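You operate a simulated robot arm through the tools that you are given. There is no shell and no other tool. Be economical: measure what you need, move in short steps, check, and stop when the job is done.

Carry out the task below with a simulated robot arm. There is one attempt and no reset: what you move stays moved.

JOB
Sand the grey top off the cedar block with the red band and put it back.
Fine: clamp it in the vice first, use the sanding block and put that back, open the vice again. What is to be rubbed or washed off counts as gone when no trace of it is left.

The check looks at the end state, three seconds after you hand in, the way a careful person would. Anything else that was tipped, shoved, dropped, spilled or broken makes it a failure.

ROBOT AND FRAMES
A 7-joint arm with a two-finger parallel gripper, fixed in place. Base frame: the origin is at the foot of the arm, x ahead of it, y to its left, z up; the work surface is at about z = 0. Lengths are in mm, angles in rad, forces in N, time in s.
With the tool pointing down near the work surface it reaches from about 220 to 580 mm from the base axis. Its first joint turns from -1.152 to 1.152 rad. Payload 2.5 kg.
Tool frame: the origin (TCP) lies between the finger pads and is the grasp point; the fingertips stand 23 mm ahead of it; z points along the fingers, y is the line along which they close. The gripper opens to 94 mm. The fingers are 38 mm wide and 10 mm thick; the gripper's body (54 by 96 mm) begins 39 mm behind the TCP.
Orientation is told as [roll, pitch, yaw] about the base's x, y, z axes, in that order, counted from this pose: with the fingers straight down and closing along the base's y, the tool's x points along the base's -x, its y along +y and its z along -z.

CONTROLS
- The arm moves only by the tool drive_tool. Its argument "deltas" is a list of rows, each an object (a shift or turn left out is 0, a gripper value left out holds the last) with "travel": the shift along the base's x, y, z in units of 30 mm (1.0 is 30 mm), a list of three; "delta_rot": the turn, a rotation vector about the base's x, y, z in units of 4 degrees (1.0 is 4 degrees), a list of three. In form: [{"travel": [tx, ty, tz], "delta_rot": [ax, ay, az]}, ...]. A call has 1 to 8 rows; each row shifts and turns the commanded pose from where the row before left it. "gripper" is the finger opening in mm, from 0 to 94, set as the call begins (left out, the last holds). A call with a number of a shift or a turn outside -1 to 1 is refused whole. Rows are played at 5 a second. More than 50 mm and 0.15 rad between two rows, or a gripper value outside its range, and nothing of the call is played. Where a pose cannot be reached the arm comes as near as it can. A force on the tool above 40 N (or 10 N above the force at the start of the call, whichever is more), or a blocked arm, ends the call early, and 0.2 s more pass. Each finger travels about 108 mm/s and halts on what it meets, pressing with about 28 N; the grip force reading is that of the motor and also rises with nothing between the fingers. The clock runs only during rows and for 0.2 s after the last one: add rows that do not move to give the fingers time. The reply holds the time, the measured pose of the TCP, the force on the tool along the base axes, the opening and the grip force, in the units named above and with some noise, with the torque about the TCP (base axes, N m) and any sound that the robot's microphone picked up.
- Cameras (640 x 400 px; columns grow to the right, rows downward): "scene" is fixed at [111, -403.4, 547.7]; the picture's right is [0.88, -0.47, 0.00], its down [-0.24, -0.46, -0.86] and it looks along [0.40, 0.76, -0.52] (base axes); focal length 321 px, centre (320, 200). "wrist" rides on the gripper at [86, 16, -74] in the tool frame; the picture's right is [-0.18, 0.98, 0.00], its down [-0.58, -0.11, -0.81] and it looks along [-0.79, -0.15, 0.59] (tool axes); focal length 243 px, centre (320, 200). There is no depth. A picture from a camera that has moved, and an enlarged one, comes with that camera's place and axes in the base frame and with its lens.
- get_image(camera): a new picture of that camera. No time passes.
- enlarge(camera, box): a new picture of the part [left, top, right, bottom] of that camera's present view, enlarged. No time passes.
- finish_job(): hands the job in; it is judged then, once.

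Work in short steps. Places have to be worked out from the pictures, the camera data and where the tool is seen: move nearer, look again, correct. Check each grasp and each placing, and mend what went wrong. You have 120 turns and 68 pictures in all, those below and enlarged ones among them. Open the gripper and draw the arm clear of the work before you hand the job in, unless the task says otherwise; then end with one line.

The tools are called after "Call:" as name(argument=value, ...) on one line, values as JSON. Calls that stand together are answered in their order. drive_tool: Moves the arm, as the interface text tells. Its arguments: {"type":"object","properties":{"deltas":{"type":"array","items":{"type":"object","properties":{"travel":{"type":"array","items":{"type":"number"}},"delta_rot":{"type":"array","items":{"type":"number"}}}}},"gripper":{"type":"number"}},"required":["deltas"]} The other tools are called the same way: get_image (camera) takes a picture; enlarge (camera, box) takes an enlarged picture of a part of a camera's view; finish_job () hands the job in.

At the start:

```text
time_s: 0.0
tcp_pos: [414.8, 109.2, 316.7]
ee_rot: [-0.002, 0.0, -0.001]
wrist_force: [0.0, -0.8, -0.2]
moment: [0.0, 0.0, 0.02]
width: 94.1
grip_force: 0.1
```

scene: 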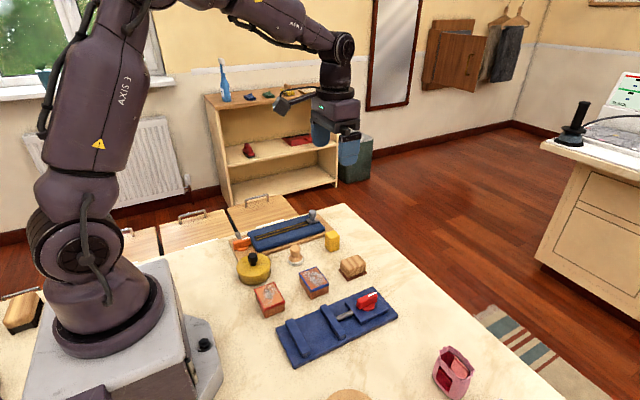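
wrist: 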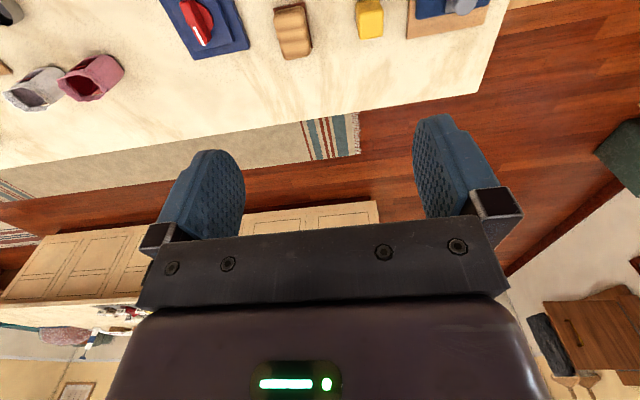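

I start by looking closer at the work surface.

Call:
enlarge(camera="scene", box=[220, 200, 420, 325])

Call:
enlarge(camera="scene", box=[220, 275, 500, 400])

```text
3.20 times, centred on (320, 262) of scene
camera zoom: at [111.0, -403.4, 547.7], right [0.88, -0.47, 0.0], down [-0.24, -0.46, -0.86], along [0.4, 0.76, -0.52], focal length 1028 px, centre (320, 0)
```

zoom: 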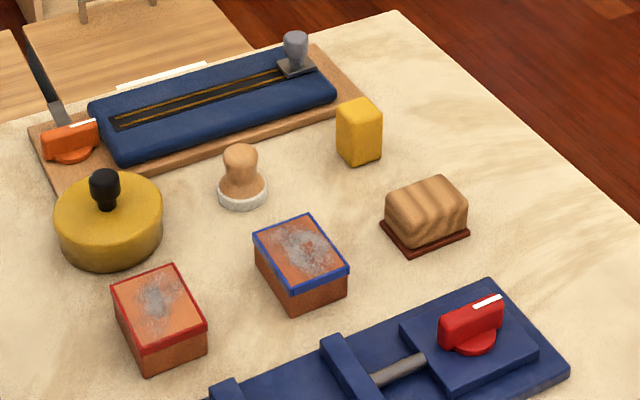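

```text
2.29 times, centred on (360, 338) of scene
camera zoom: at [111.0, -403.4, 547.7], right [0.88, -0.47, 0.0], down [-0.24, -0.46, -0.86], along [0.4, 0.76, -0.52], focal length 734 px, centre (229, -114)
```

zoom: 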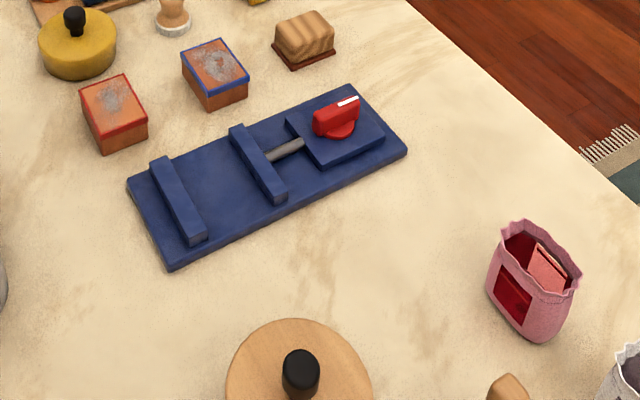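

The red-banded block is near (237, 61), about 38 × 50 mm. The vice lies along x between about x 224 and 455, at y -94 to -5. I move back and tilt the wrist camera down to measure these better.

Call:
drive_tool(deltas=[{"travel": [-0.55, -0.48, 0], "delta_rot": [0, 1, 0]}, {"travel": [-0.55, -0.48, 0], "delta_rot": [0, 1, 0]}, {"travel": [-0.55, -0.48, 0], "delta_rot": [0, 1, 0]}, {"travel": [-0.55, -0.48, 0], "delta_rot": [0, 1, 0]}, {"travel": [-0.55, -0.48, 0], "delta_rot": [0, 1, 0]}, {"travel": [-0.55, -0.48, 0], "delta_rot": [0, 1, 0]}, {"travel": [-0.55, -0.48, 0], "delta_rot": [0, 1, 0]}, {}])

Call:
get_image(camera="wrist")

```text
time_s: 1.8
tcp_pos: [298.8, 8.1, 318.3]
ee_rot: [0.001, 0.488, -0.001]
wrist_force: [0.0, 0.0, -0.2]
moment: [-0.04, 0.03, 0.0]
width: 93.9
grip_force: 0.0
```

```text
63 pictures are left
camera wrist: at [258.5, 24.0, 423.9], right [0.16, 0.98, -0.09], down [0.89, -0.11, 0.44], along [0.42, -0.15, -0.89], focal length 243 px, centre (320, 200)
```

wrist: 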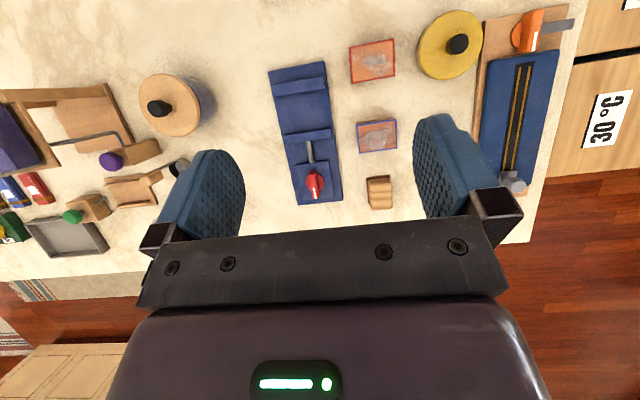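

Nice overhead view; I enlarge the vice and block area.

Call:
enlarge(camera="wrist", box=[240, 10, 480, 220])

Call:
enlarge(camera="scene", box=[240, 255, 320, 325])

Call:
enlarge(camera="scene", box=[270, 280, 400, 370])

```text
1.90 times, centred on (360, 115) of wrist
camera zoom: at [258.5, 24.0, 423.9], right [0.16, 0.98, -0.09], down [0.89, -0.11, 0.44], along [0.42, -0.15, -0.89], focal length 462 px, centre (244, 362)
```

zoom: 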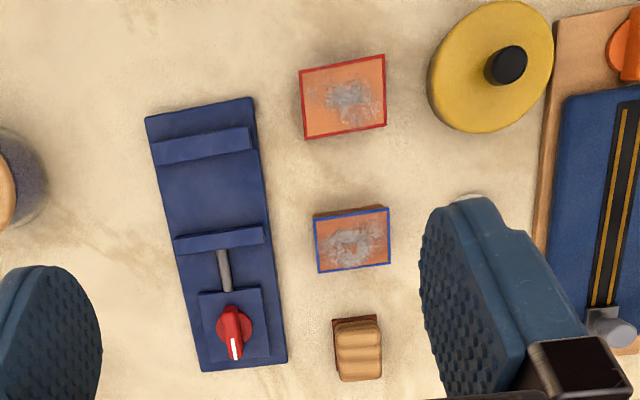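

```text
5.71 times, centred on (280, 290) of scene
camera zoom: at [111.0, -403.4, 547.7], right [0.88, -0.47, 0.0], down [-0.24, -0.46, -0.86], along [0.4, 0.76, -0.52], focal length 1835 px, centre (549, -314)
```

zoom: 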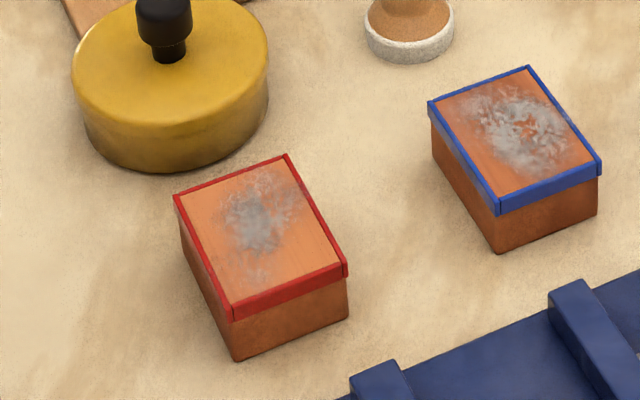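

```text
4.44 times, centred on (335, 325) of scene
camera zoom: at [111.0, -403.4, 547.7], right [0.88, -0.47, 0.0], down [-0.24, -0.46, -0.86], along [0.4, 0.76, -0.52], focal length 1427 px, centre (253, -356)
```

zoom: 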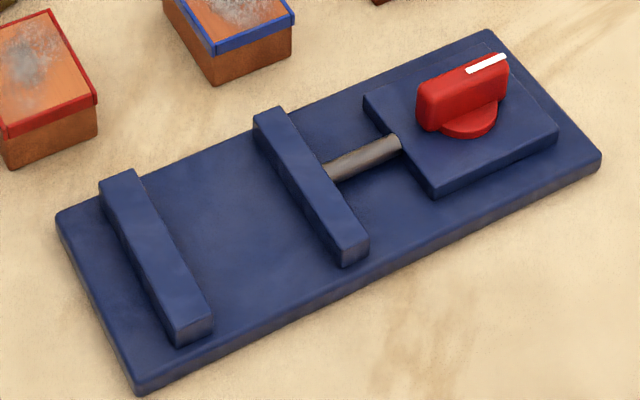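

Estimates: block about 44×60×27 mm, centred near (239, 66); jaw gap roughly x 265–327 at y ≈ -45. I lower the camera for a more exact measurement.

Call:
drive_tool(deltas=[{"travel": [0, -0.3, -1]}, {"travel": [0, -0.3, -1]}, {"travel": [0, 0, -1]}, {"travel": [0, 0, -0.8]}, {}, {}])

Call:
get_image(camera="wrist")

```text
time_s: 3.2
tcp_pos: [300.3, -8.9, 201.3]
ee_rot: [0.001, 0.488, 0.0]
wrist_force: [0.5, 0.6, -0.3]
moment: [-0.02, 0.01, 0.02]
width: 94.3
grip_force: 0.2
```

```text
59 pictures are left
camera wrist: at [259.7, 6.5, 307.7], right [0.16, 0.98, -0.09], down [0.89, -0.11, 0.44], along [0.42, -0.15, -0.89], focal length 243 px, centre (320, 200)
```

wrist: 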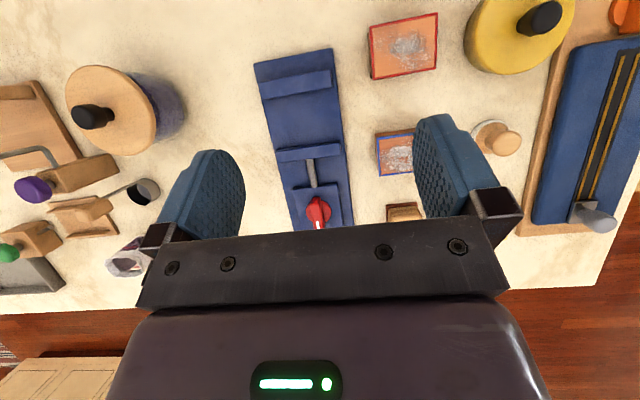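

Call:
enlarge(camera="wrist", box=[240, 0, 448, 130])

Call:
enlarge(camera="wrist", box=[240, 110, 448, 240])

```text
3.08 times, centred on (344, 65) of wrist
camera zoom: at [259.7, 6.5, 307.7], right [0.16, 0.98, -0.09], down [0.89, -0.11, 0.44], along [0.42, -0.15, -0.89], focal length 746 px, centre (246, 615)
```

zoom: 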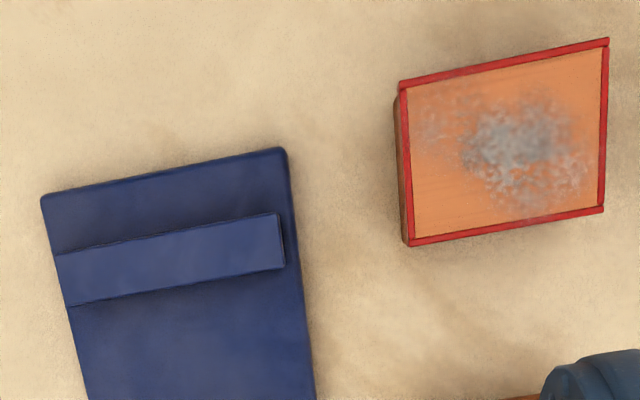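

```text
3.08 times, centred on (344, 175) of wrist
camera zoom: at [259.7, 6.5, 307.7], right [0.16, 0.98, -0.09], down [0.89, -0.11, 0.44], along [0.42, -0.15, -0.89], focal length 746 px, centre (246, 277)
```

zoom: 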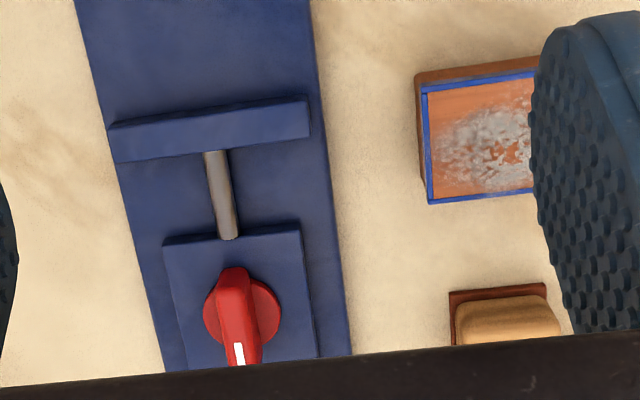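

The block top spans x 219–264, y 37–97 and is square to the axes, so its centre is about (242, 67). Jaws: fixed inner face x ≈ 264, moving ≈ 322, y centre -45. I straighten the tool and go above the block.

Call:
drive_tool(deltas=[{"travel": [-0.278, 0.361, -0.481], "delta_rot": [0, -1, 0]}, {"travel": [-0.278, 0.361, -0.481], "delta_rot": [0, -1, 0]}, {"travel": [-0.278, 0.361, -0.481], "delta_rot": [0, -1, 0]}, {"travel": [-0.278, 0.361, -0.481], "delta_rot": [0, -1, 0]}, {"travel": [-0.278, 0.361, -0.481], "delta_rot": [0, -1, 0]}, {"travel": [-0.278, 0.361, -0.481], "delta_rot": [0, -1, 0]}, {"travel": [-0.278, 0.361, -0.481], "delta_rot": [0, -1, 0]}, {}], gripper=94)

Call:
enlarge(camera="scene", box=[220, 220, 340, 330])

```text
time_s: 5.0
tcp_pos: [239.3, 66.5, 104.4]
ee_rot: [0.002, -0.003, 0.001]
wrist_force: [-0.1, 0.4, 1.0]
moment: [0.01, 0.01, -0.03]
width: 94.0
grip_force: 0.0
```

```text
3.64 times, centred on (280, 275) of scene
camera zoom: at [111.0, -403.4, 547.7], right [0.88, -0.47, 0.0], down [-0.24, -0.46, -0.86], along [0.4, 0.76, -0.52], focal length 1168 px, centre (466, -73)
```

zoom: 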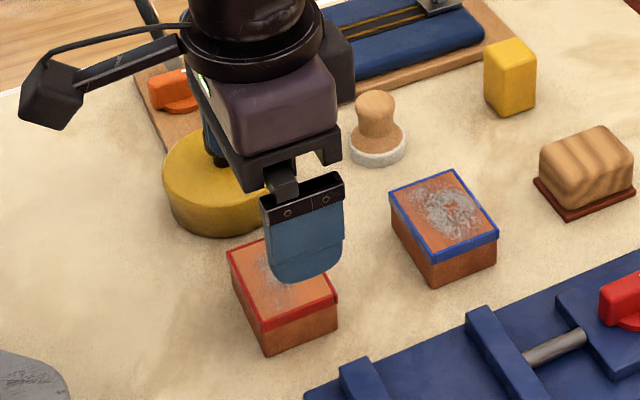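

The tool is above the block. The yellow pot's near side is at y ≈ 133, so I open only to 76, nudge x by +2 and descend to z ≈ 45.

Call:
drive_tool(deltas=[{"travel": [0.08, 0, 0]}, {"travel": [0, 0, -0.7]}, {"travel": [0, 0, -0.7]}, {"travel": [0, 0, -0.5]}, {}], gripper=76)

Call:
get_image(camera="wrist")

Call:
enlarge(camera="scene", box=[220, 240, 320, 340])

```text
time_s: 6.2
tcp_pos: [244.1, 67.0, 44.4]
ee_rot: [0.0, 0.0, -0.001]
wrist_force: [0.9, 0.0, 0.2]
moment: [0.02, -0.02, 0.03]
width: 76.0
grip_force: 0.1
```

```text
55 pictures are left
camera wrist: at [158.5, 82.7, 118.5], right [0.18, 0.98, 0.0], down [0.58, -0.11, 0.81], along [0.79, -0.15, -0.59], focal length 243 px, centre (320, 200)
```

wrist: 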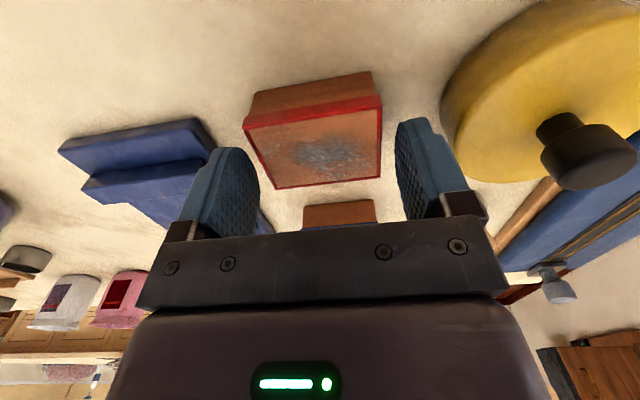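

```text
4.00 times, centred on (270, 290) of scene
camera zoom: at [111.0, -403.4, 547.7], right [0.88, -0.47, 0.0], down [-0.24, -0.46, -0.86], along [0.4, 0.76, -0.52], focal length 1285 px, centre (520, -160)
```

zoom: 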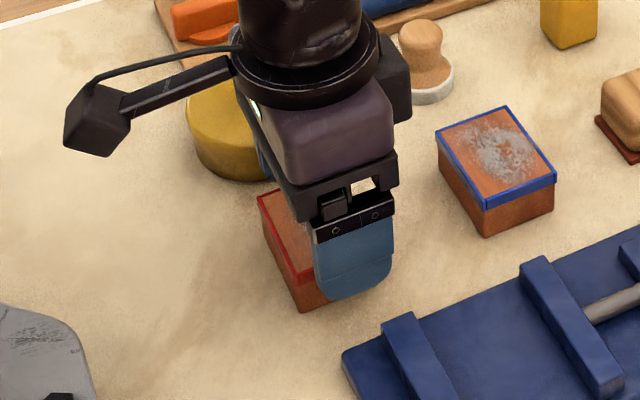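

The block is centred between the fingers (centre ≈ (242, 66.5)). I descend to z ≈ 27 and close.

Call:
drive_tool(deltas=[{"travel": [-0.05, 0, -0.58]}, {}])

Call:
drive_tool(deltas=[{}, {}, {}], gripper=50)

```text
time_s: 6.8
tcp_pos: [242.5, 67.9, 27.6]
ee_rot: [0.001, 0.001, -0.001]
wrist_force: [-0.1, 0.7, 0.5]
moment: [-0.01, 0.01, 0.0]
width: 76.2
grip_force: 0.1
```

```text
time_s: 7.6
tcp_pos: [242.8, 66.8, 28.4]
ee_rot: [0.001, 0.003, 0.001]
wrist_force: [0.2, 0.2, 0.2]
moment: [0.01, 0.02, 0.01]
width: 59.2
grip_force: 28.3
```

Gripped at 59 mm. I lift and carry it to above the vice gap (about x 293.5, y -45).

Call:
drive_tool(deltas=[{"travel": [0, 0, 1]}, {"travel": [0, 0, 1]}, {"travel": [0.34, -0.75, 0]}, {"travel": [0.34, -0.75, 0]}, {"travel": [0.34, -0.75, 0]}, {"travel": [0.34, -0.75, 0]}, {"travel": [0.34, -0.73, 0]}, {}])

Call:
get_image(camera="wrist")

Call:
enlarge(camera="scene", box=[260, 250, 400, 370])

```text
time_s: 9.4
tcp_pos: [291.4, -47.9, 87.2]
ee_rot: [0.0, 0.0, -0.001]
wrist_force: [-0.6, 0.1, -0.6]
moment: [-0.02, -0.02, -0.02]
width: 59.0
grip_force: 27.7
```

```text
53 pictures are left
camera wrist: at [205.5, -32.2, 161.6], right [0.18, 0.98, 0.0], down [0.58, -0.11, 0.81], along [0.79, -0.15, -0.59], focal length 243 px, centre (320, 200)
```

wrist: 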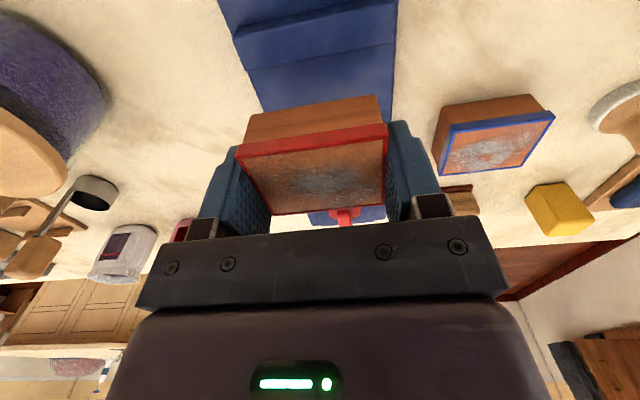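

```text
3.33 times, centred on (330, 310) of scene
camera zoom: at [111.0, -403.4, 547.7], right [0.88, -0.47, 0.0], down [-0.24, -0.46, -0.86], along [0.4, 0.76, -0.52], focal length 1070 px, centre (287, -167)
```

zoom: 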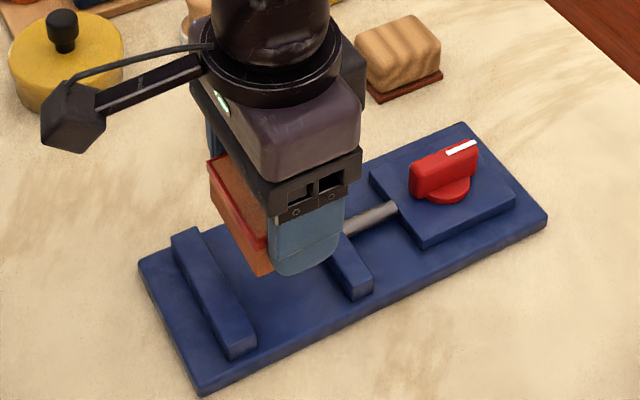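

The block clears the jaws; the fixed jaw face re-measures at x ≈ 263. I shift +2 mm in x and y, and lower to just above jaw height.

Call:
drive_tool(deltas=[{"travel": [0.07, 0.07, -0.5]}, {"travel": [0, 0, -0.4]}, {}])

Call:
enlarge(camera="scene", box=[280, 285, 360, 360])

Call:
enlarge(camera="wrist", box=[200, 0, 440, 240])

```text
time_s: 10.2
tcp_pos: [293.6, -45.0, 60.7]
ee_rot: [0.002, 0.0, -0.001]
wrist_force: [-0.3, 0.0, -0.5]
moment: [-0.01, 0.01, 0.01]
width: 59.0
grip_force: 27.8
```

```text
5.33 times, centred on (320, 322) of scene
camera zoom: at [111.0, -403.4, 547.7], right [0.88, -0.47, 0.0], down [-0.24, -0.46, -0.86], along [0.4, 0.76, -0.52], focal length 1713 px, centre (320, -453)
```

zoom: 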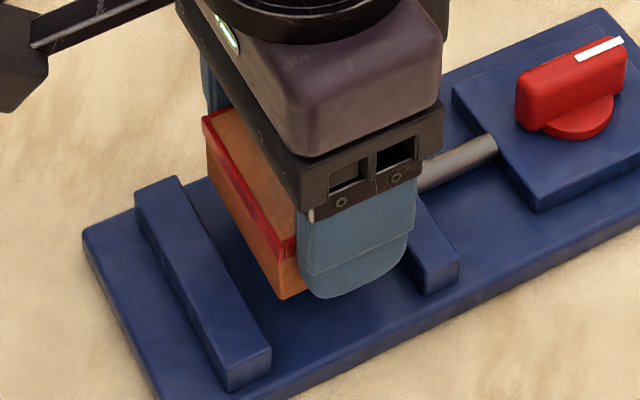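

```text
1.67 times, centred on (320, 120) of wrist
camera zoom: at [209.2, -29.8, 133.6], right [0.18, 0.98, 0.0], down [0.58, -0.11, 0.81], along [0.79, -0.15, -0.59], focal length 404 px, centre (320, 333)
```

zoom: 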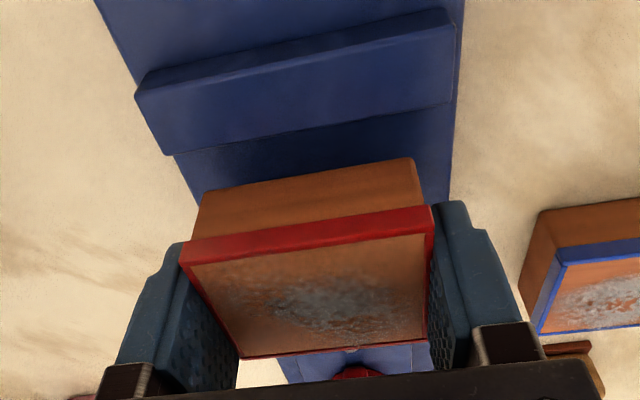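

The block occupies x ≈ 272–316, between the jaws at 264 and 322. I lower it gently onto the bed.

Call:
drive_tool(deltas=[{"travel": [0, 0, -0.3]}, {"travel": [0, 0, -0.3]}, {"travel": [0, 0, -0.1]}, {"travel": [0, 0, -0.07]}, {}])

```text
time_s: 11.4
tcp_pos: [295.6, -43.7, 37.8]
ee_rot: [-0.002, -0.003, 0.001]
wrist_force: [-1.9, -1.9, 29.6]
moment: [-0.04, 0.03, -0.02]
width: 59.2
grip_force: 28.2
```

Contact at TCP z 37.8, as expected for an ~10 mm bed. I ease off 1 mm and release.

Call:
drive_tool(deltas=[{"travel": [0, 0, 0.04]}, {}])

Call:
drive_tool(deltas=[{}, {}], gripper=74)

Call:
enlarge(camera="scene", box=[280, 285, 360, 360])

```text
time_s: 12.0
tcp_pos: [293.4, -43.0, 39.4]
ee_rot: [-0.001, 0.003, 0.002]
wrist_force: [-0.3, 1.1, -0.4]
moment: [-0.03, -0.01, 0.01]
width: 59.2
grip_force: 28.0
```

```text
time_s: 12.6
tcp_pos: [294.4, -43.1, 39.8]
ee_rot: [0.0, 0.001, 0.0]
wrist_force: [0.4, -0.1, 0.1]
moment: [0.0, 0.0, -0.01]
width: 74.1
grip_force: 0.0
```

```text
5.33 times, centred on (320, 322) of scene
camera zoom: at [111.0, -403.4, 547.7], right [0.88, -0.47, 0.0], down [-0.24, -0.46, -0.86], along [0.4, 0.76, -0.52], focal length 1713 px, centre (320, -453)
```

zoom: 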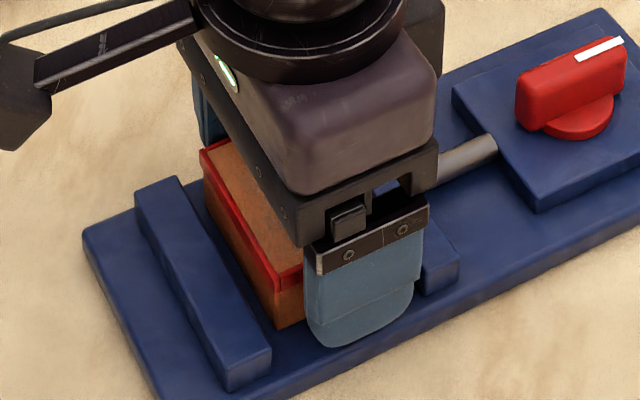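

Block is standing between the jaws. I back straight up and move toward the knob to view it.

Call:
drive_tool(deltas=[{"travel": [0, 0, 0.5]}, {"travel": [0, 0, 0.8]}, {"travel": [0, 0, 1]}, {"travel": [0.6, 0, 0.7]}, {"travel": [0.6, 0, 0]}, {}])

Call:
get_image(camera="wrist")

Call:
enlarge(camera="scene", box=[270, 280, 400, 370])

```text
time_s: 14.0
tcp_pos: [330.9, -43.4, 131.4]
ee_rot: [-0.002, 0.0, 0.0]
wrist_force: [-0.1, 0.1, -0.5]
moment: [0.01, 0.02, 0.03]
width: 73.9
grip_force: 0.0
```

```text
48 pictures are left
camera wrist: at [246.3, -27.0, 205.3], right [0.18, 0.98, 0.0], down [0.58, -0.11, 0.81], along [0.79, -0.15, -0.59], focal length 243 px, centre (320, 200)
```

wrist: 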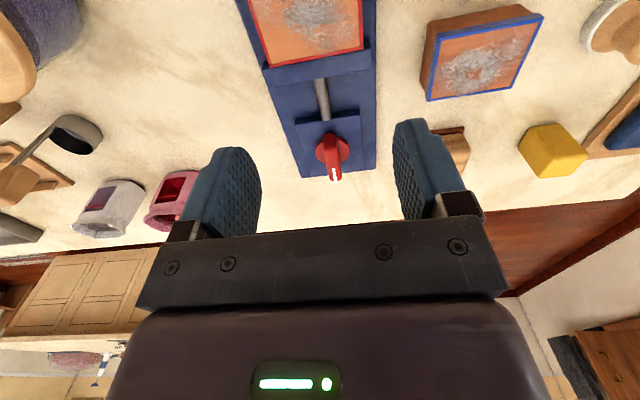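

```text
4.44 times, centred on (335, 325) of scene
camera zoom: at [111.0, -403.4, 547.7], right [0.88, -0.47, 0.0], down [-0.24, -0.46, -0.86], along [0.4, 0.76, -0.52], focal length 1427 px, centre (253, -356)
```

zoom: 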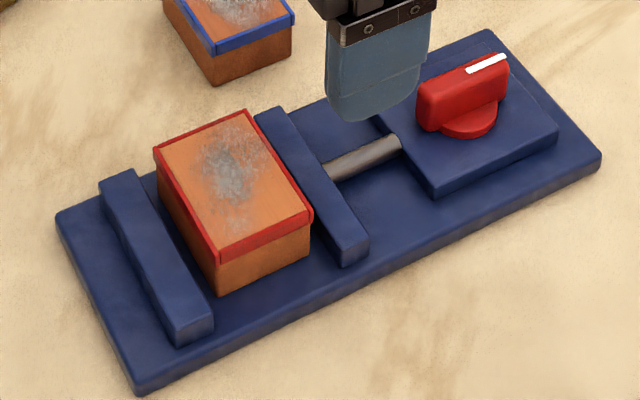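

Call:
enlarge(camera="wrist", box=[260, 90, 400, 190])

```text
4.00 times, centred on (330, 140) of wrist
camera zoom: at [246.3, -27.0, 205.3], right [0.18, 0.98, 0.0], down [0.58, -0.11, 0.81], along [0.79, -0.15, -0.59], focal length 970 px, centre (280, 440)
```

zoom: 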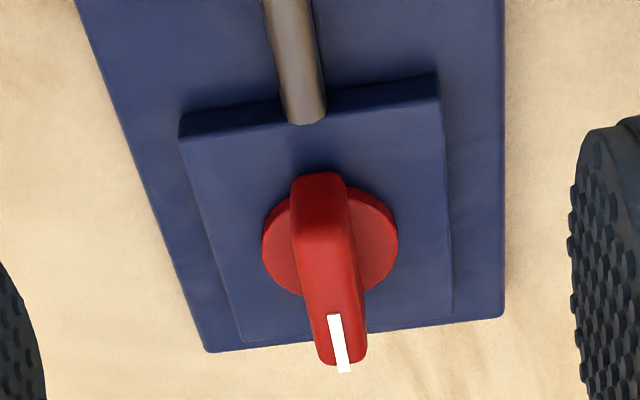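

The knob's axis is at about (410.5, -45); its handle lies along x, ~12 mm wide, top z ≈ 43. I move above it with a 40 mm opening and then down to z ≈ 53.

Call:
drive_tool(deltas=[{"travel": [0.88, -0.02, 0]}, {"travel": [0.88, -0.02, 0]}, {"travel": [0.88, -0.02, -0.5]}, {"travel": [0, 0, -0.8]}, {"travel": [0, 0, -0.6]}, {}], gripper=40)

Call:
enlarge(camera="scene", box=[320, 260, 420, 340])

```text
time_s: 15.4
tcp_pos: [409.5, -43.4, 73.5]
ee_rot: [-0.002, 0.0, 0.0]
wrist_force: [0.8, 0.0, 0.7]
moment: [0.01, 0.03, -0.03]
width: 40.0
grip_force: 0.0
```

```text
5.00 times, centred on (370, 300) of scene
camera zoom: at [111.0, -403.4, 547.7], right [0.88, -0.47, 0.0], down [-0.24, -0.46, -0.86], along [0.4, 0.76, -0.52], focal length 1606 px, centre (70, -300)
```

zoom: 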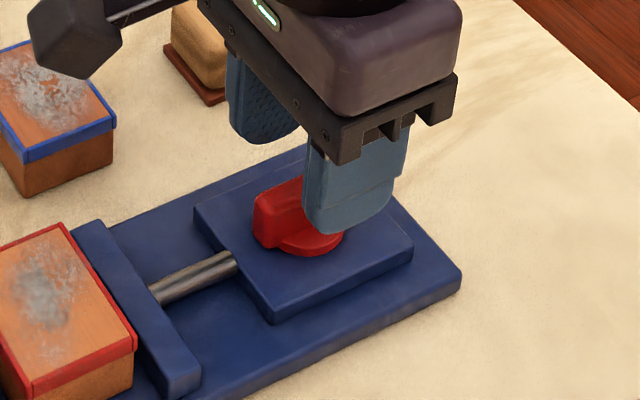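

Alignment looks right. I go down to z ≈ 54, correct y by -1.5, then close on the handle.

Call:
drive_tool(deltas=[{"travel": [0.03, -0.05, -0.4]}, {"travel": [0, 0, -0.25]}, {}])

Call:
drive_tool(deltas=[{}, {}, {}], gripper=5)

Call:
enlarge(camera="scene", box=[320, 260, 420, 340])

```text
time_s: 16.2
tcp_pos: [412.0, -46.5, 55.5]
ee_rot: [0.001, 0.001, -0.001]
wrist_force: [-0.4, -0.4, 0.1]
moment: [-0.03, -0.01, 0.01]
width: 40.2
grip_force: 0.0
```

```text
time_s: 17.0
tcp_pos: [411.9, -45.0, 54.3]
ee_rot: [0.001, 0.0, 0.0]
wrist_force: [2.2, 5.5, -3.3]
moment: [0.04, 0.09, -0.03]
width: 13.0
grip_force: 45.3
```

```text
5.00 times, centred on (370, 300) of scene
camera zoom: at [111.0, -403.4, 547.7], right [0.88, -0.47, 0.0], down [-0.24, -0.46, -0.86], along [0.4, 0.76, -0.52], focal length 1606 px, centre (70, -300)
```

zoom: 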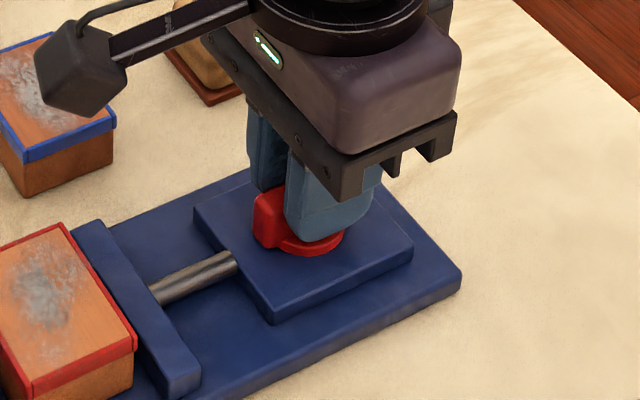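

The handle is gripped (13 mm wide). I try a clockwise turn, about 16° first, and watch torque and jaw.

Call:
drive_tool(deltas=[{"delta_rot": [0, 0, -1]}, {"delta_rot": [0, 0, -1]}, {"delta_rot": [0, 0, -1]}, {"delta_rot": [0, 0, -1]}, {}])

Call:
enlarge(camera="scene", box=[270, 270, 420, 370])

```text
time_s: 18.2
tcp_pos: [411.7, -45.4, 54.0]
ee_rot: [0.001, -0.002, -0.275]
wrist_force: [-1.8, 7.4, 29.2]
moment: [0.09, 0.27, 2.05]
width: 22.1
grip_force: 45.8
```

```text
4.00 times, centred on (345, 320) of scene
camera zoom: at [110.9, -403.4, 547.8], right [0.88, -0.47, 0.0], down [-0.24, -0.46, -0.86], along [0.4, 0.76, -0.52], focal length 1285 px, centre (220, -280)
```

zoom: 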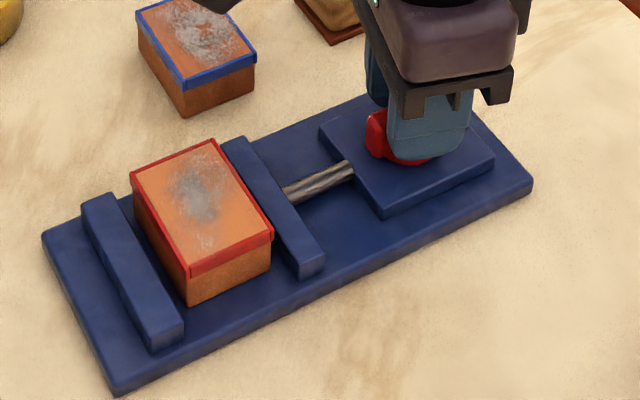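

The width opened to 22 mm with 2 N·m of torque: the knob is at its stop in this direction. I turn back and go counter-clockwise.

Call:
drive_tool(deltas=[{"delta_rot": [0, 0, 1]}, {"delta_rot": [0, 0, 1]}, {"delta_rot": [0, 0, 1]}, {"delta_rot": [0, 0, 1]}, {"delta_rot": [0, 0, 1]}, {"delta_rot": [0, 0, 1]}, {"delta_rot": [0, 0, 1]}, {}])

Call:
enlarge(camera="scene", box=[270, 270, 420, 370])

```text
time_s: 20.0
tcp_pos: [412.9, -44.5, 53.1]
ee_rot: [0.0, -0.008, 0.212]
wrist_force: [20.5, 14.9, -16.3]
moment: [0.36, -1.08, -0.1]
width: 12.6
grip_force: 45.2
```

```text
4.00 times, centred on (345, 320) of scene
camera zoom: at [111.1, -403.4, 547.7], right [0.88, -0.47, 0.0], down [-0.24, -0.46, -0.86], along [0.4, 0.76, -0.52], focal length 1285 px, centre (220, -280)
```

zoom: 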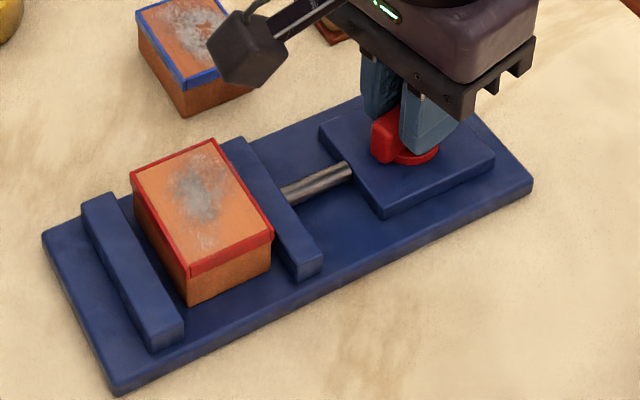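

Counter-clockwise works (12° so far, width steady). There's some side force (+x), so I add +1 mm in x and keep turning.

Call:
drive_tool(deltas=[{"travel": [0.03, 0.02, 0], "delta_rot": [0, 0, 1]}, {"delta_rot": [0, 0, 1]}, {"delta_rot": [0, 0, 1]}, {"delta_rot": [0, 0, 1]}, {"delta_rot": [0, 0, 1]}, {"delta_rot": [0, 0, 1]}, {}])

Call:
enlarge(camera="scene", box=[270, 270, 420, 370])

```text
time_s: 21.6
tcp_pos: [412.4, -43.3, 53.2]
ee_rot: [0.004, 0.003, 0.632]
wrist_force: [-14.8, 16.5, 30.1]
moment: [0.68, -0.75, -0.07]
width: 12.9
grip_force: 45.2
```

```text
4.00 times, centred on (345, 320) of scene
camera zoom: at [110.9, -403.4, 547.7], right [0.88, -0.47, 0.0], down [-0.24, -0.46, -0.86], along [0.4, 0.76, -0.52], focal length 1285 px, centre (220, -280)
```

zoom: 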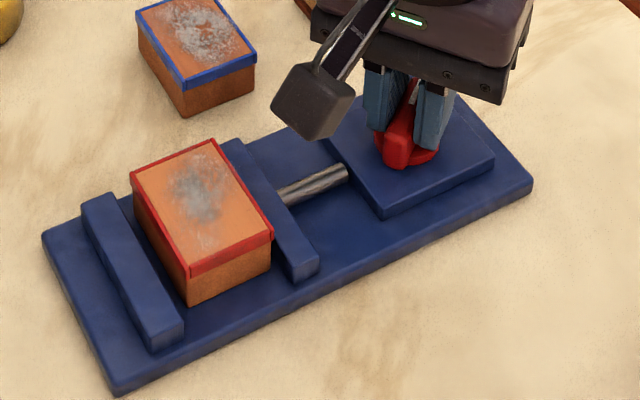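

The jaw creeps toward the block. I keep turning.

Call:
drive_tool(deltas=[{"travel": [-0.02, 0.02, 0.02], "delta_rot": [0, 0, 1]}, {"delta_rot": [0, 0, 1]}, {"delta_rot": [0, 0, 1]}, {"delta_rot": [0, 0, 1]}, {"delta_rot": [0, 0, 1]}, {"delta_rot": [0, 0, 1]}, {"delta_rot": [0, 0, 1]}, {"delta_rot": [0, 0, 1]}])

Call:
drive_tool(deltas=[{"delta_rot": [0, 0, 1]}, {"delta_rot": [0, 0, 1]}, {"delta_rot": [0, 0, 1]}, {"delta_rot": [0, 0, 1]}, {"delta_rot": [0, 0, 1]}, {"delta_rot": [0, 0, 1]}, {}])

Call:
enlarge(camera="scene", box=[270, 270, 420, 370])

```text
time_s: 23.4
tcp_pos: [410.9, -42.9, 53.0]
ee_rot: [0.001, -0.003, 1.191]
wrist_force: [13.6, 20.7, -35.8]
moment: [0.25, -0.23, -0.1]
width: 13.1
grip_force: 45.1
```

```text
time_s: 25.0
tcp_pos: [409.8, -43.2, 52.0]
ee_rot: [0.003, -0.001, 1.608]
wrist_force: [-2.8, 24.2, -17.1]
moment: [-0.47, -0.08, 0.01]
width: 13.0
grip_force: 45.0
```

```text
4.00 times, centred on (345, 320) of scene
camera zoom: at [111.1, -403.4, 547.7], right [0.88, -0.47, 0.0], down [-0.24, -0.46, -0.85], along [0.4, 0.76, -0.52], focal length 1285 px, centre (220, -280)
```

zoom: 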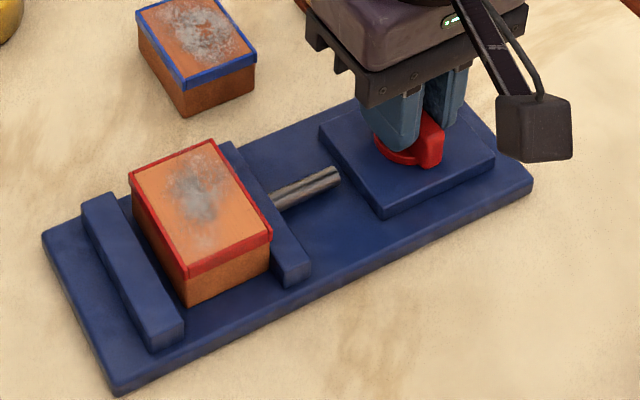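

After 92° the jaw has moved about 5 mm. I keep turning, easing the side force with a small +y shift.

Call:
drive_tool(deltas=[{"travel": [0, 0.05, 0], "delta_rot": [0, 0, 1]}, {"delta_rot": [0, 0, 1]}, {"delta_rot": [0, 0, 1]}, {"delta_rot": [0, 0, 1]}, {"delta_rot": [0, 0, 1]}, {"delta_rot": [0, 0, 1]}, {"delta_rot": [0, 0, 1]}, {"delta_rot": [0, 0, 1]}])

Call:
drive_tool(deltas=[{"delta_rot": [0, 0, 1]}, {"delta_rot": [0, 0, 1]}, {"delta_rot": [0, 0, 1]}, {"delta_rot": [0, 0, 1]}, {"delta_rot": [0, 0, 1]}, {"delta_rot": [0, 0, 1]}, {}])

Call:
enlarge(camera="scene", box=[270, 270, 420, 370])

```text
time_s: 26.8
tcp_pos: [409.1, -43.7, 52.7]
ee_rot: [0.006, -0.003, 2.164]
wrist_force: [-16.1, 8.1, -12.3]
moment: [0.47, -0.09, -0.14]
width: 12.7
grip_force: 45.3
```

```text
time_s: 28.2
tcp_pos: [409.3, -45.0, 52.7]
ee_rot: [0.009, -0.007, 2.561]
wrist_force: [-3.1, -1.0, 1.6]
moment: [0.25, -0.67, 0.07]
width: 12.7
grip_force: 44.9
stopped in row 6: the force on the tool passed its limit at 41 N (the readings are from after the stop); the commanded pose is now the measured one
```

```text
4.00 times, centred on (345, 320) of scene
camera zoom: at [111.1, -403.4, 547.7], right [0.88, -0.47, 0.0], down [-0.24, -0.46, -0.86], along [0.4, 0.76, -0.52], focal length 1285 px, centre (220, -280)
```

zoom: 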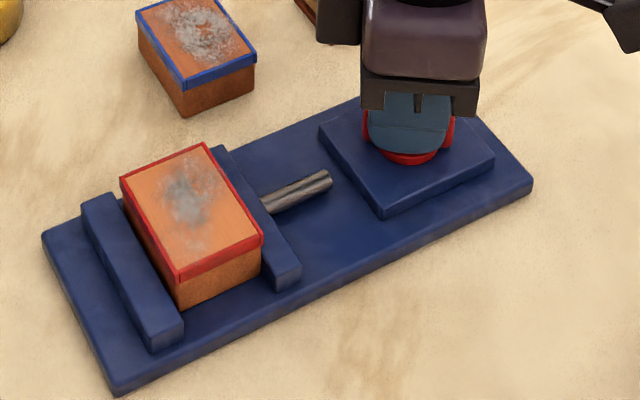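

The jaw now pushes the block toward the fixed jaw. I continue the turn.

Call:
drive_tool(deltas=[{"delta_rot": [0, 0, 1]}, {"delta_rot": [0, 0, 1]}, {"delta_rot": [0, 0, 1]}, {"delta_rot": [0, 0, 1]}, {"delta_rot": [0, 0, 1]}, {}])

Call:
enlarge(camera="scene", box=[270, 270, 420, 370])

```text
time_s: 29.6
tcp_pos: [408.5, -45.3, 53.0]
ee_rot: [0.008, -0.011, 2.91]
wrist_force: [-13.9, -3.5, 17.0]
moment: [0.92, 1.08, -0.04]
width: 12.8
grip_force: 44.5
```

```text
4.00 times, centred on (345, 320) of scene
camera zoom: at [111.0, -403.4, 547.7], right [0.88, -0.47, 0.0], down [-0.24, -0.46, -0.86], along [0.4, 0.76, -0.52], focal length 1285 px, centre (220, -280)
```

zoom: 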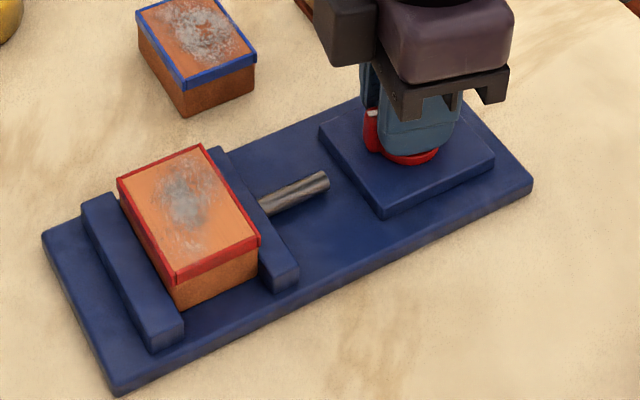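

Gap at the fixed jaw is small now; still turning freely. I continue.

Call:
drive_tool(deltas=[{"delta_rot": [0, 0, 1]}, {"delta_rot": [0, 0, 1]}, {"delta_rot": [0, 0, 1]}, {"delta_rot": [0, 0, 1]}, {"delta_rot": [0, 0, 1]}, {}])

Call:
enlarge(camera="scene", box=[270, 270, 420, 370])

```text
time_s: 31.0
tcp_pos: [408.0, -44.5, 53.4]
ee_rot: [0.009, -0.008, -3.026]
wrist_force: [1.7, -14.2, -11.5]
moment: [0.39, 0.92, -0.38]
width: 12.8
grip_force: 44.9
```

```text
4.00 times, centred on (345, 320) of scene
camera zoom: at [111.1, -403.4, 547.7], right [0.88, -0.47, 0.0], down [-0.24, -0.46, -0.85], along [0.4, 0.76, -0.52], focal length 1285 px, centre (220, -280)
```

zoom: 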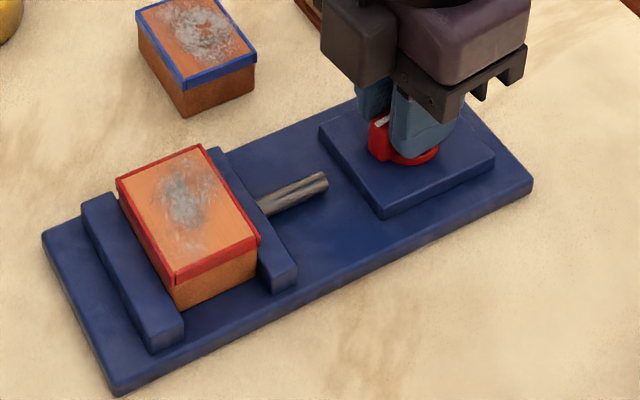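

Torque about z rose to -0.38. I check the gap closely.

Call:
enlarge(camera="scene", box=[285, 295, 350, 360])

Call:
drive_tool(deltas=[{"delta_rot": [0, 0, 1]}, {"delta_rot": [0, 0, 1]}, {}])

Call:
enlarge(camera="scene", box=[285, 295, 350, 360])

```text
6.15 times, centred on (318, 328) of scene
camera zoom: at [111.1, -403.4, 547.7], right [0.88, -0.47, 0.0], down [-0.24, -0.46, -0.85], along [0.4, 0.76, -0.52], focal length 1976 px, centre (335, -585)
```

zoom: 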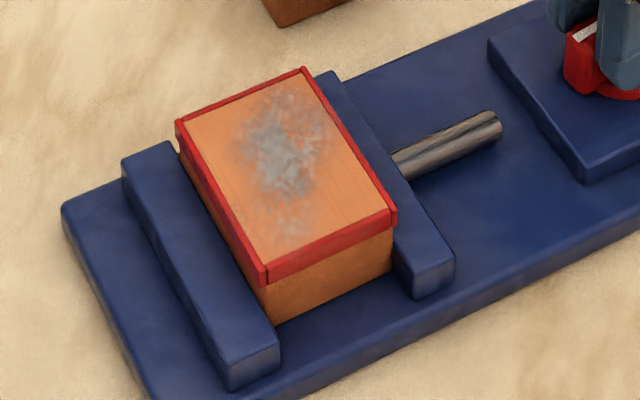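

```text
time_s: 31.8
tcp_pos: [408.6, -45.3, 53.4]
ee_rot: [0.01, -0.007, -2.887]
wrist_force: [13.7, -17.4, -16.5]
moment: [0.09, 1.33, -0.58]
width: 13.1
grip_force: 44.9
```

```text
6.15 times, centred on (318, 328) of scene
camera zoom: at [111.1, -403.4, 547.7], right [0.88, -0.47, 0.0], down [-0.24, -0.46, -0.85], along [0.4, 0.76, -0.52], focal length 1976 px, centre (335, -585)
```

zoom: 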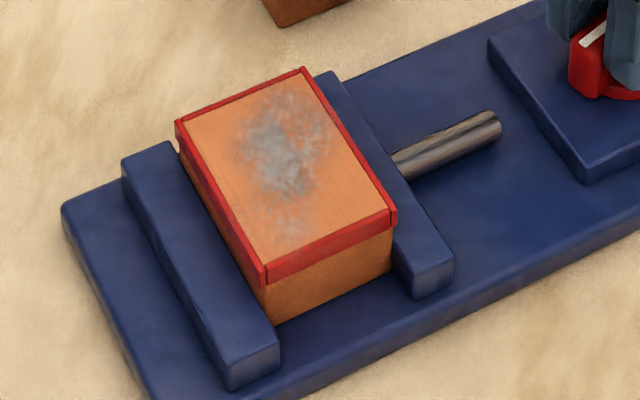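

The block sits tight against both jaws and torque rises with turning. A bit more to clamp firmly.

Call:
drive_tool(deltas=[{"delta_rot": [0, 0, 1]}, {"delta_rot": [0, 0, 1]}, {}])

```text
time_s: 32.6
tcp_pos: [408.5, -45.9, 52.6]
ee_rot: [0.009, -0.009, -2.75]
wrist_force: [0.6, -21.0, 3.6]
moment: [0.34, -0.49, -1.92]
width: 13.7
grip_force: 45.0
```

Torque is now 1.9 N·m and the block is clamped. I open, rise, and square the tool to yaw 180° (the camera then looks back at the work).

Call:
drive_tool(deltas=[{}, {}], gripper=40)

Call:
drive_tool(deltas=[{"travel": [0, 0, 0.8]}, {"travel": [0, 0, 1]}, {"travel": [0, 0.3, 1], "delta_rot": [0, 0, -1]}, {"travel": [0, 0.6, 1], "delta_rot": [0, 0, -1]}, {"travel": [0, 0.6, 0.5], "delta_rot": [0, 0, -1]}, {"travel": [0, 0.6, 0], "delta_rot": [0, 0, -1]}, {"travel": [0, 0.6, 0], "delta_rot": [0, 0, -1]}, {"delta_rot": [0, 0, -0.6]}])

Call:
get_image(camera="wrist")

Call:
enlarge(camera="scene", box=[280, 230, 400, 320])

```text
time_s: 33.2
tcp_pos: [408.8, -40.9, 53.2]
ee_rot: [0.006, -0.005, -2.74]
wrist_force: [1.0, 0.0, 0.4]
moment: [-0.02, 0.01, 0.0]
width: 40.1
grip_force: 0.0
```

```text
time_s: 35.0
tcp_pos: [408.3, 37.0, 184.4]
ee_rot: [0.006, -0.007, -3.137]
wrist_force: [0.3, -0.2, 0.0]
moment: [-0.02, 0.01, 0.03]
width: 39.9
grip_force: 0.1
```

```text
34 pictures are left
camera wrist: at [496.1, 20.8, 256.7], right [-0.18, -0.98, 0.01], down [-0.58, 0.11, 0.81], along [-0.8, 0.14, -0.59], focal length 243 px, centre (320, 200)
```

wrist: 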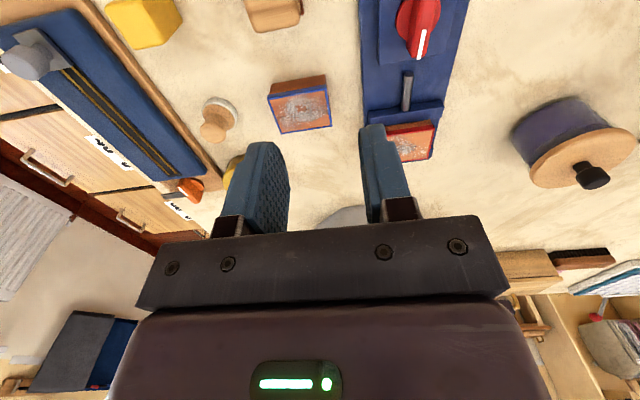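

```text
4.44 times, centred on (340, 275) of scene
camera zoom: at [111.0, -403.4, 547.7], right [0.88, -0.47, 0.0], down [-0.24, -0.46, -0.86], along [0.4, 0.76, -0.52], focal length 1427 px, centre (231, -133)
```

zoom: 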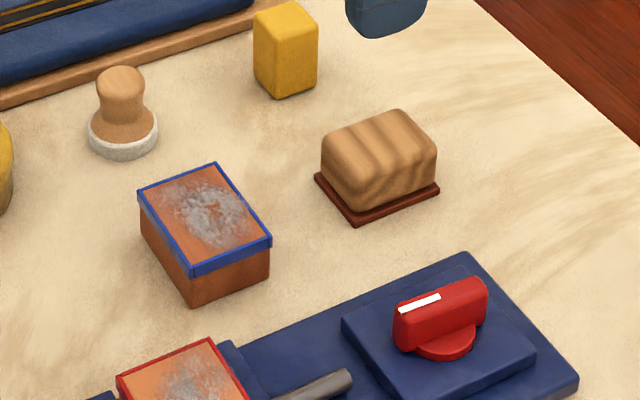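

The sanding block (wood grip on a brown abrasive sole) is near (448, 66), with its long side along x. I move out to view it from above.

Call:
drive_tool(deltas=[{"travel": [0.8, 0.3, 0]}, {"travel": [0.8, 0.3, 0]}, {"travel": [0.75, 0.3, 0]}, {}], gripper=60)

Call:
enlarge(camera="wrist", box=[200, 0, 440, 150])

```text
time_s: 36.0
tcp_pos: [482.2, 63.3, 182.0]
ee_rot: [0.011, -0.009, -3.136]
wrist_force: [1.1, -0.1, -0.1]
moment: [0.03, 0.01, 0.02]
width: 59.8
grip_force: 0.0
```

```text
2.67 times, centred on (320, 75) of wrist
camera zoom: at [570.3, 48.2, 254.5], right [-0.18, -0.98, 0.01], down [-0.58, 0.11, 0.81], along [-0.8, 0.14, -0.59], focal length 647 px, centre (320, 533)
```

zoom: 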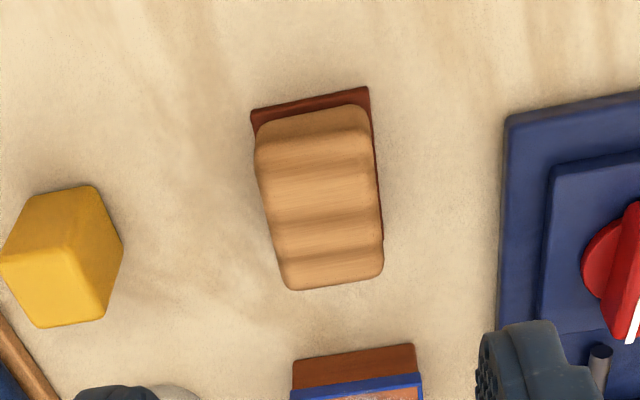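

The sanding block's sole spans x ≈ 424–478, y ≈ 45–86.5, so its centre is about (451, 65.7); the wood is ~35 mm wide. I go over it, remove the small tilt, and descend partway.

Call:
drive_tool(deltas=[{"travel": [-0.5, 0.04, -0.5], "delta_rot": [0.157, -0.13, -0.08]}, {"travel": [-0.53, 0.04, -1]}, {"travel": [0, 0, -1]}, {"travel": [0, 0, -0.9]}, {}])

Call:
get_image(camera="wrist")

Call:
enlarge(camera="scene", box=[310, 220, 410, 300])

```text
time_s: 37.2
tcp_pos: [449.0, 66.1, 79.5]
ee_rot: [-0.003, 0.001, 3.142]
wrist_force: [0.3, 0.0, -0.2]
moment: [0.04, -0.03, 0.03]
width: 60.4
grip_force: 0.0
```

```text
31 pictures are left
camera wrist: at [536.4, 49.0, 153.1], right [-0.18, -0.98, 0.0], down [-0.58, 0.11, 0.81], along [-0.79, 0.15, -0.59], focal length 243 px, centre (320, 200)
```

wrist: 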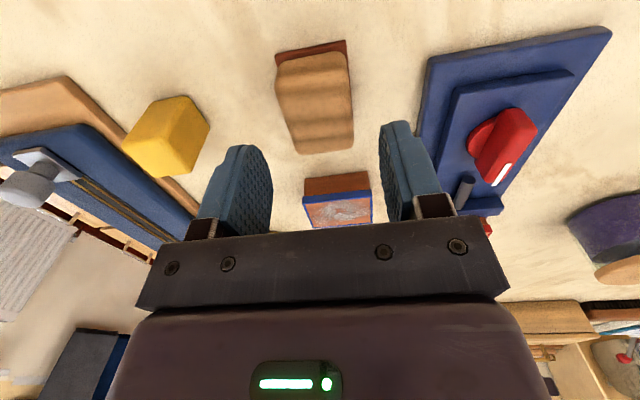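

```text
5.00 times, centred on (360, 260) of scene
camera zoom: at [111.0, -403.4, 547.7], right [0.88, -0.47, 0.0], down [-0.24, -0.46, -0.86], along [0.4, 0.76, -0.52], focal length 1606 px, centre (120, -100)
```

zoom: 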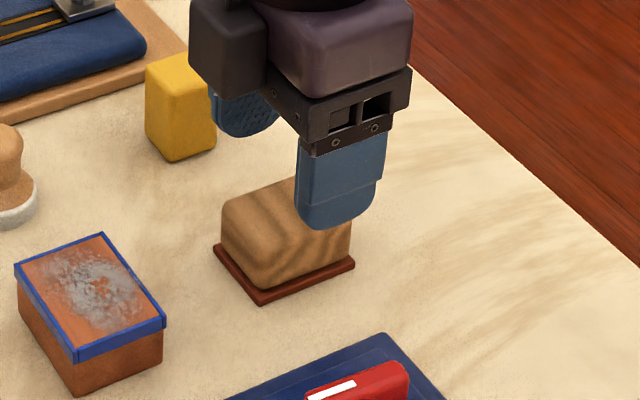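

Everything agrees: centre ≈ (452, 65). I shift +2.5 in x and -1 in y, descend to z ≈ 34 and grip.

Call:
drive_tool(deltas=[{"travel": [0.08, -0.03, -0.5]}, {"travel": [0, 0, -0.5]}, {"travel": [0, 0, -0.5]}, {}])

Call:
drive_tool(deltas=[{}, {}, {}], gripper=25)

Call:
enlarge(camera="scene", box=[310, 220, 410, 300])

```text
time_s: 38.2
tcp_pos: [452.7, 63.1, 34.7]
ee_rot: [-0.004, 0.001, 3.141]
wrist_force: [0.3, -0.1, 0.3]
moment: [0.03, 0.01, -0.01]
width: 59.8
grip_force: 0.1
```

```text
time_s: 39.0
tcp_pos: [451.6, 64.1, 34.5]
ee_rot: [-0.002, 0.003, 3.14]
wrist_force: [-0.7, 0.1, -1.0]
moment: [-0.01, 0.0, 0.01]
width: 39.0
grip_force: 27.6
```

```text
5.00 times, centred on (360, 260) of scene
camera zoom: at [111.0, -403.4, 547.7], right [0.88, -0.47, 0.0], down [-0.24, -0.46, -0.86], along [0.4, 0.76, -0.52], focal length 1606 px, centre (120, -100)
```

zoom: 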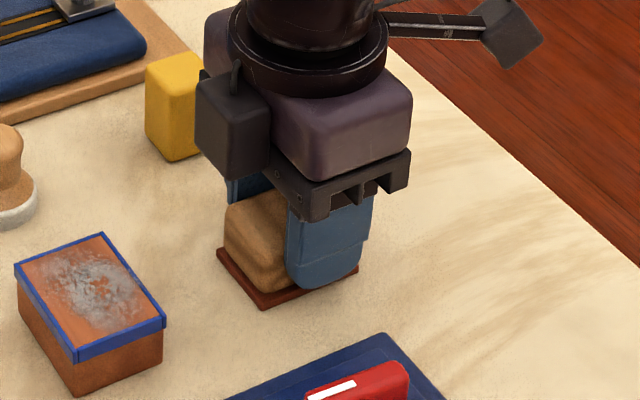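

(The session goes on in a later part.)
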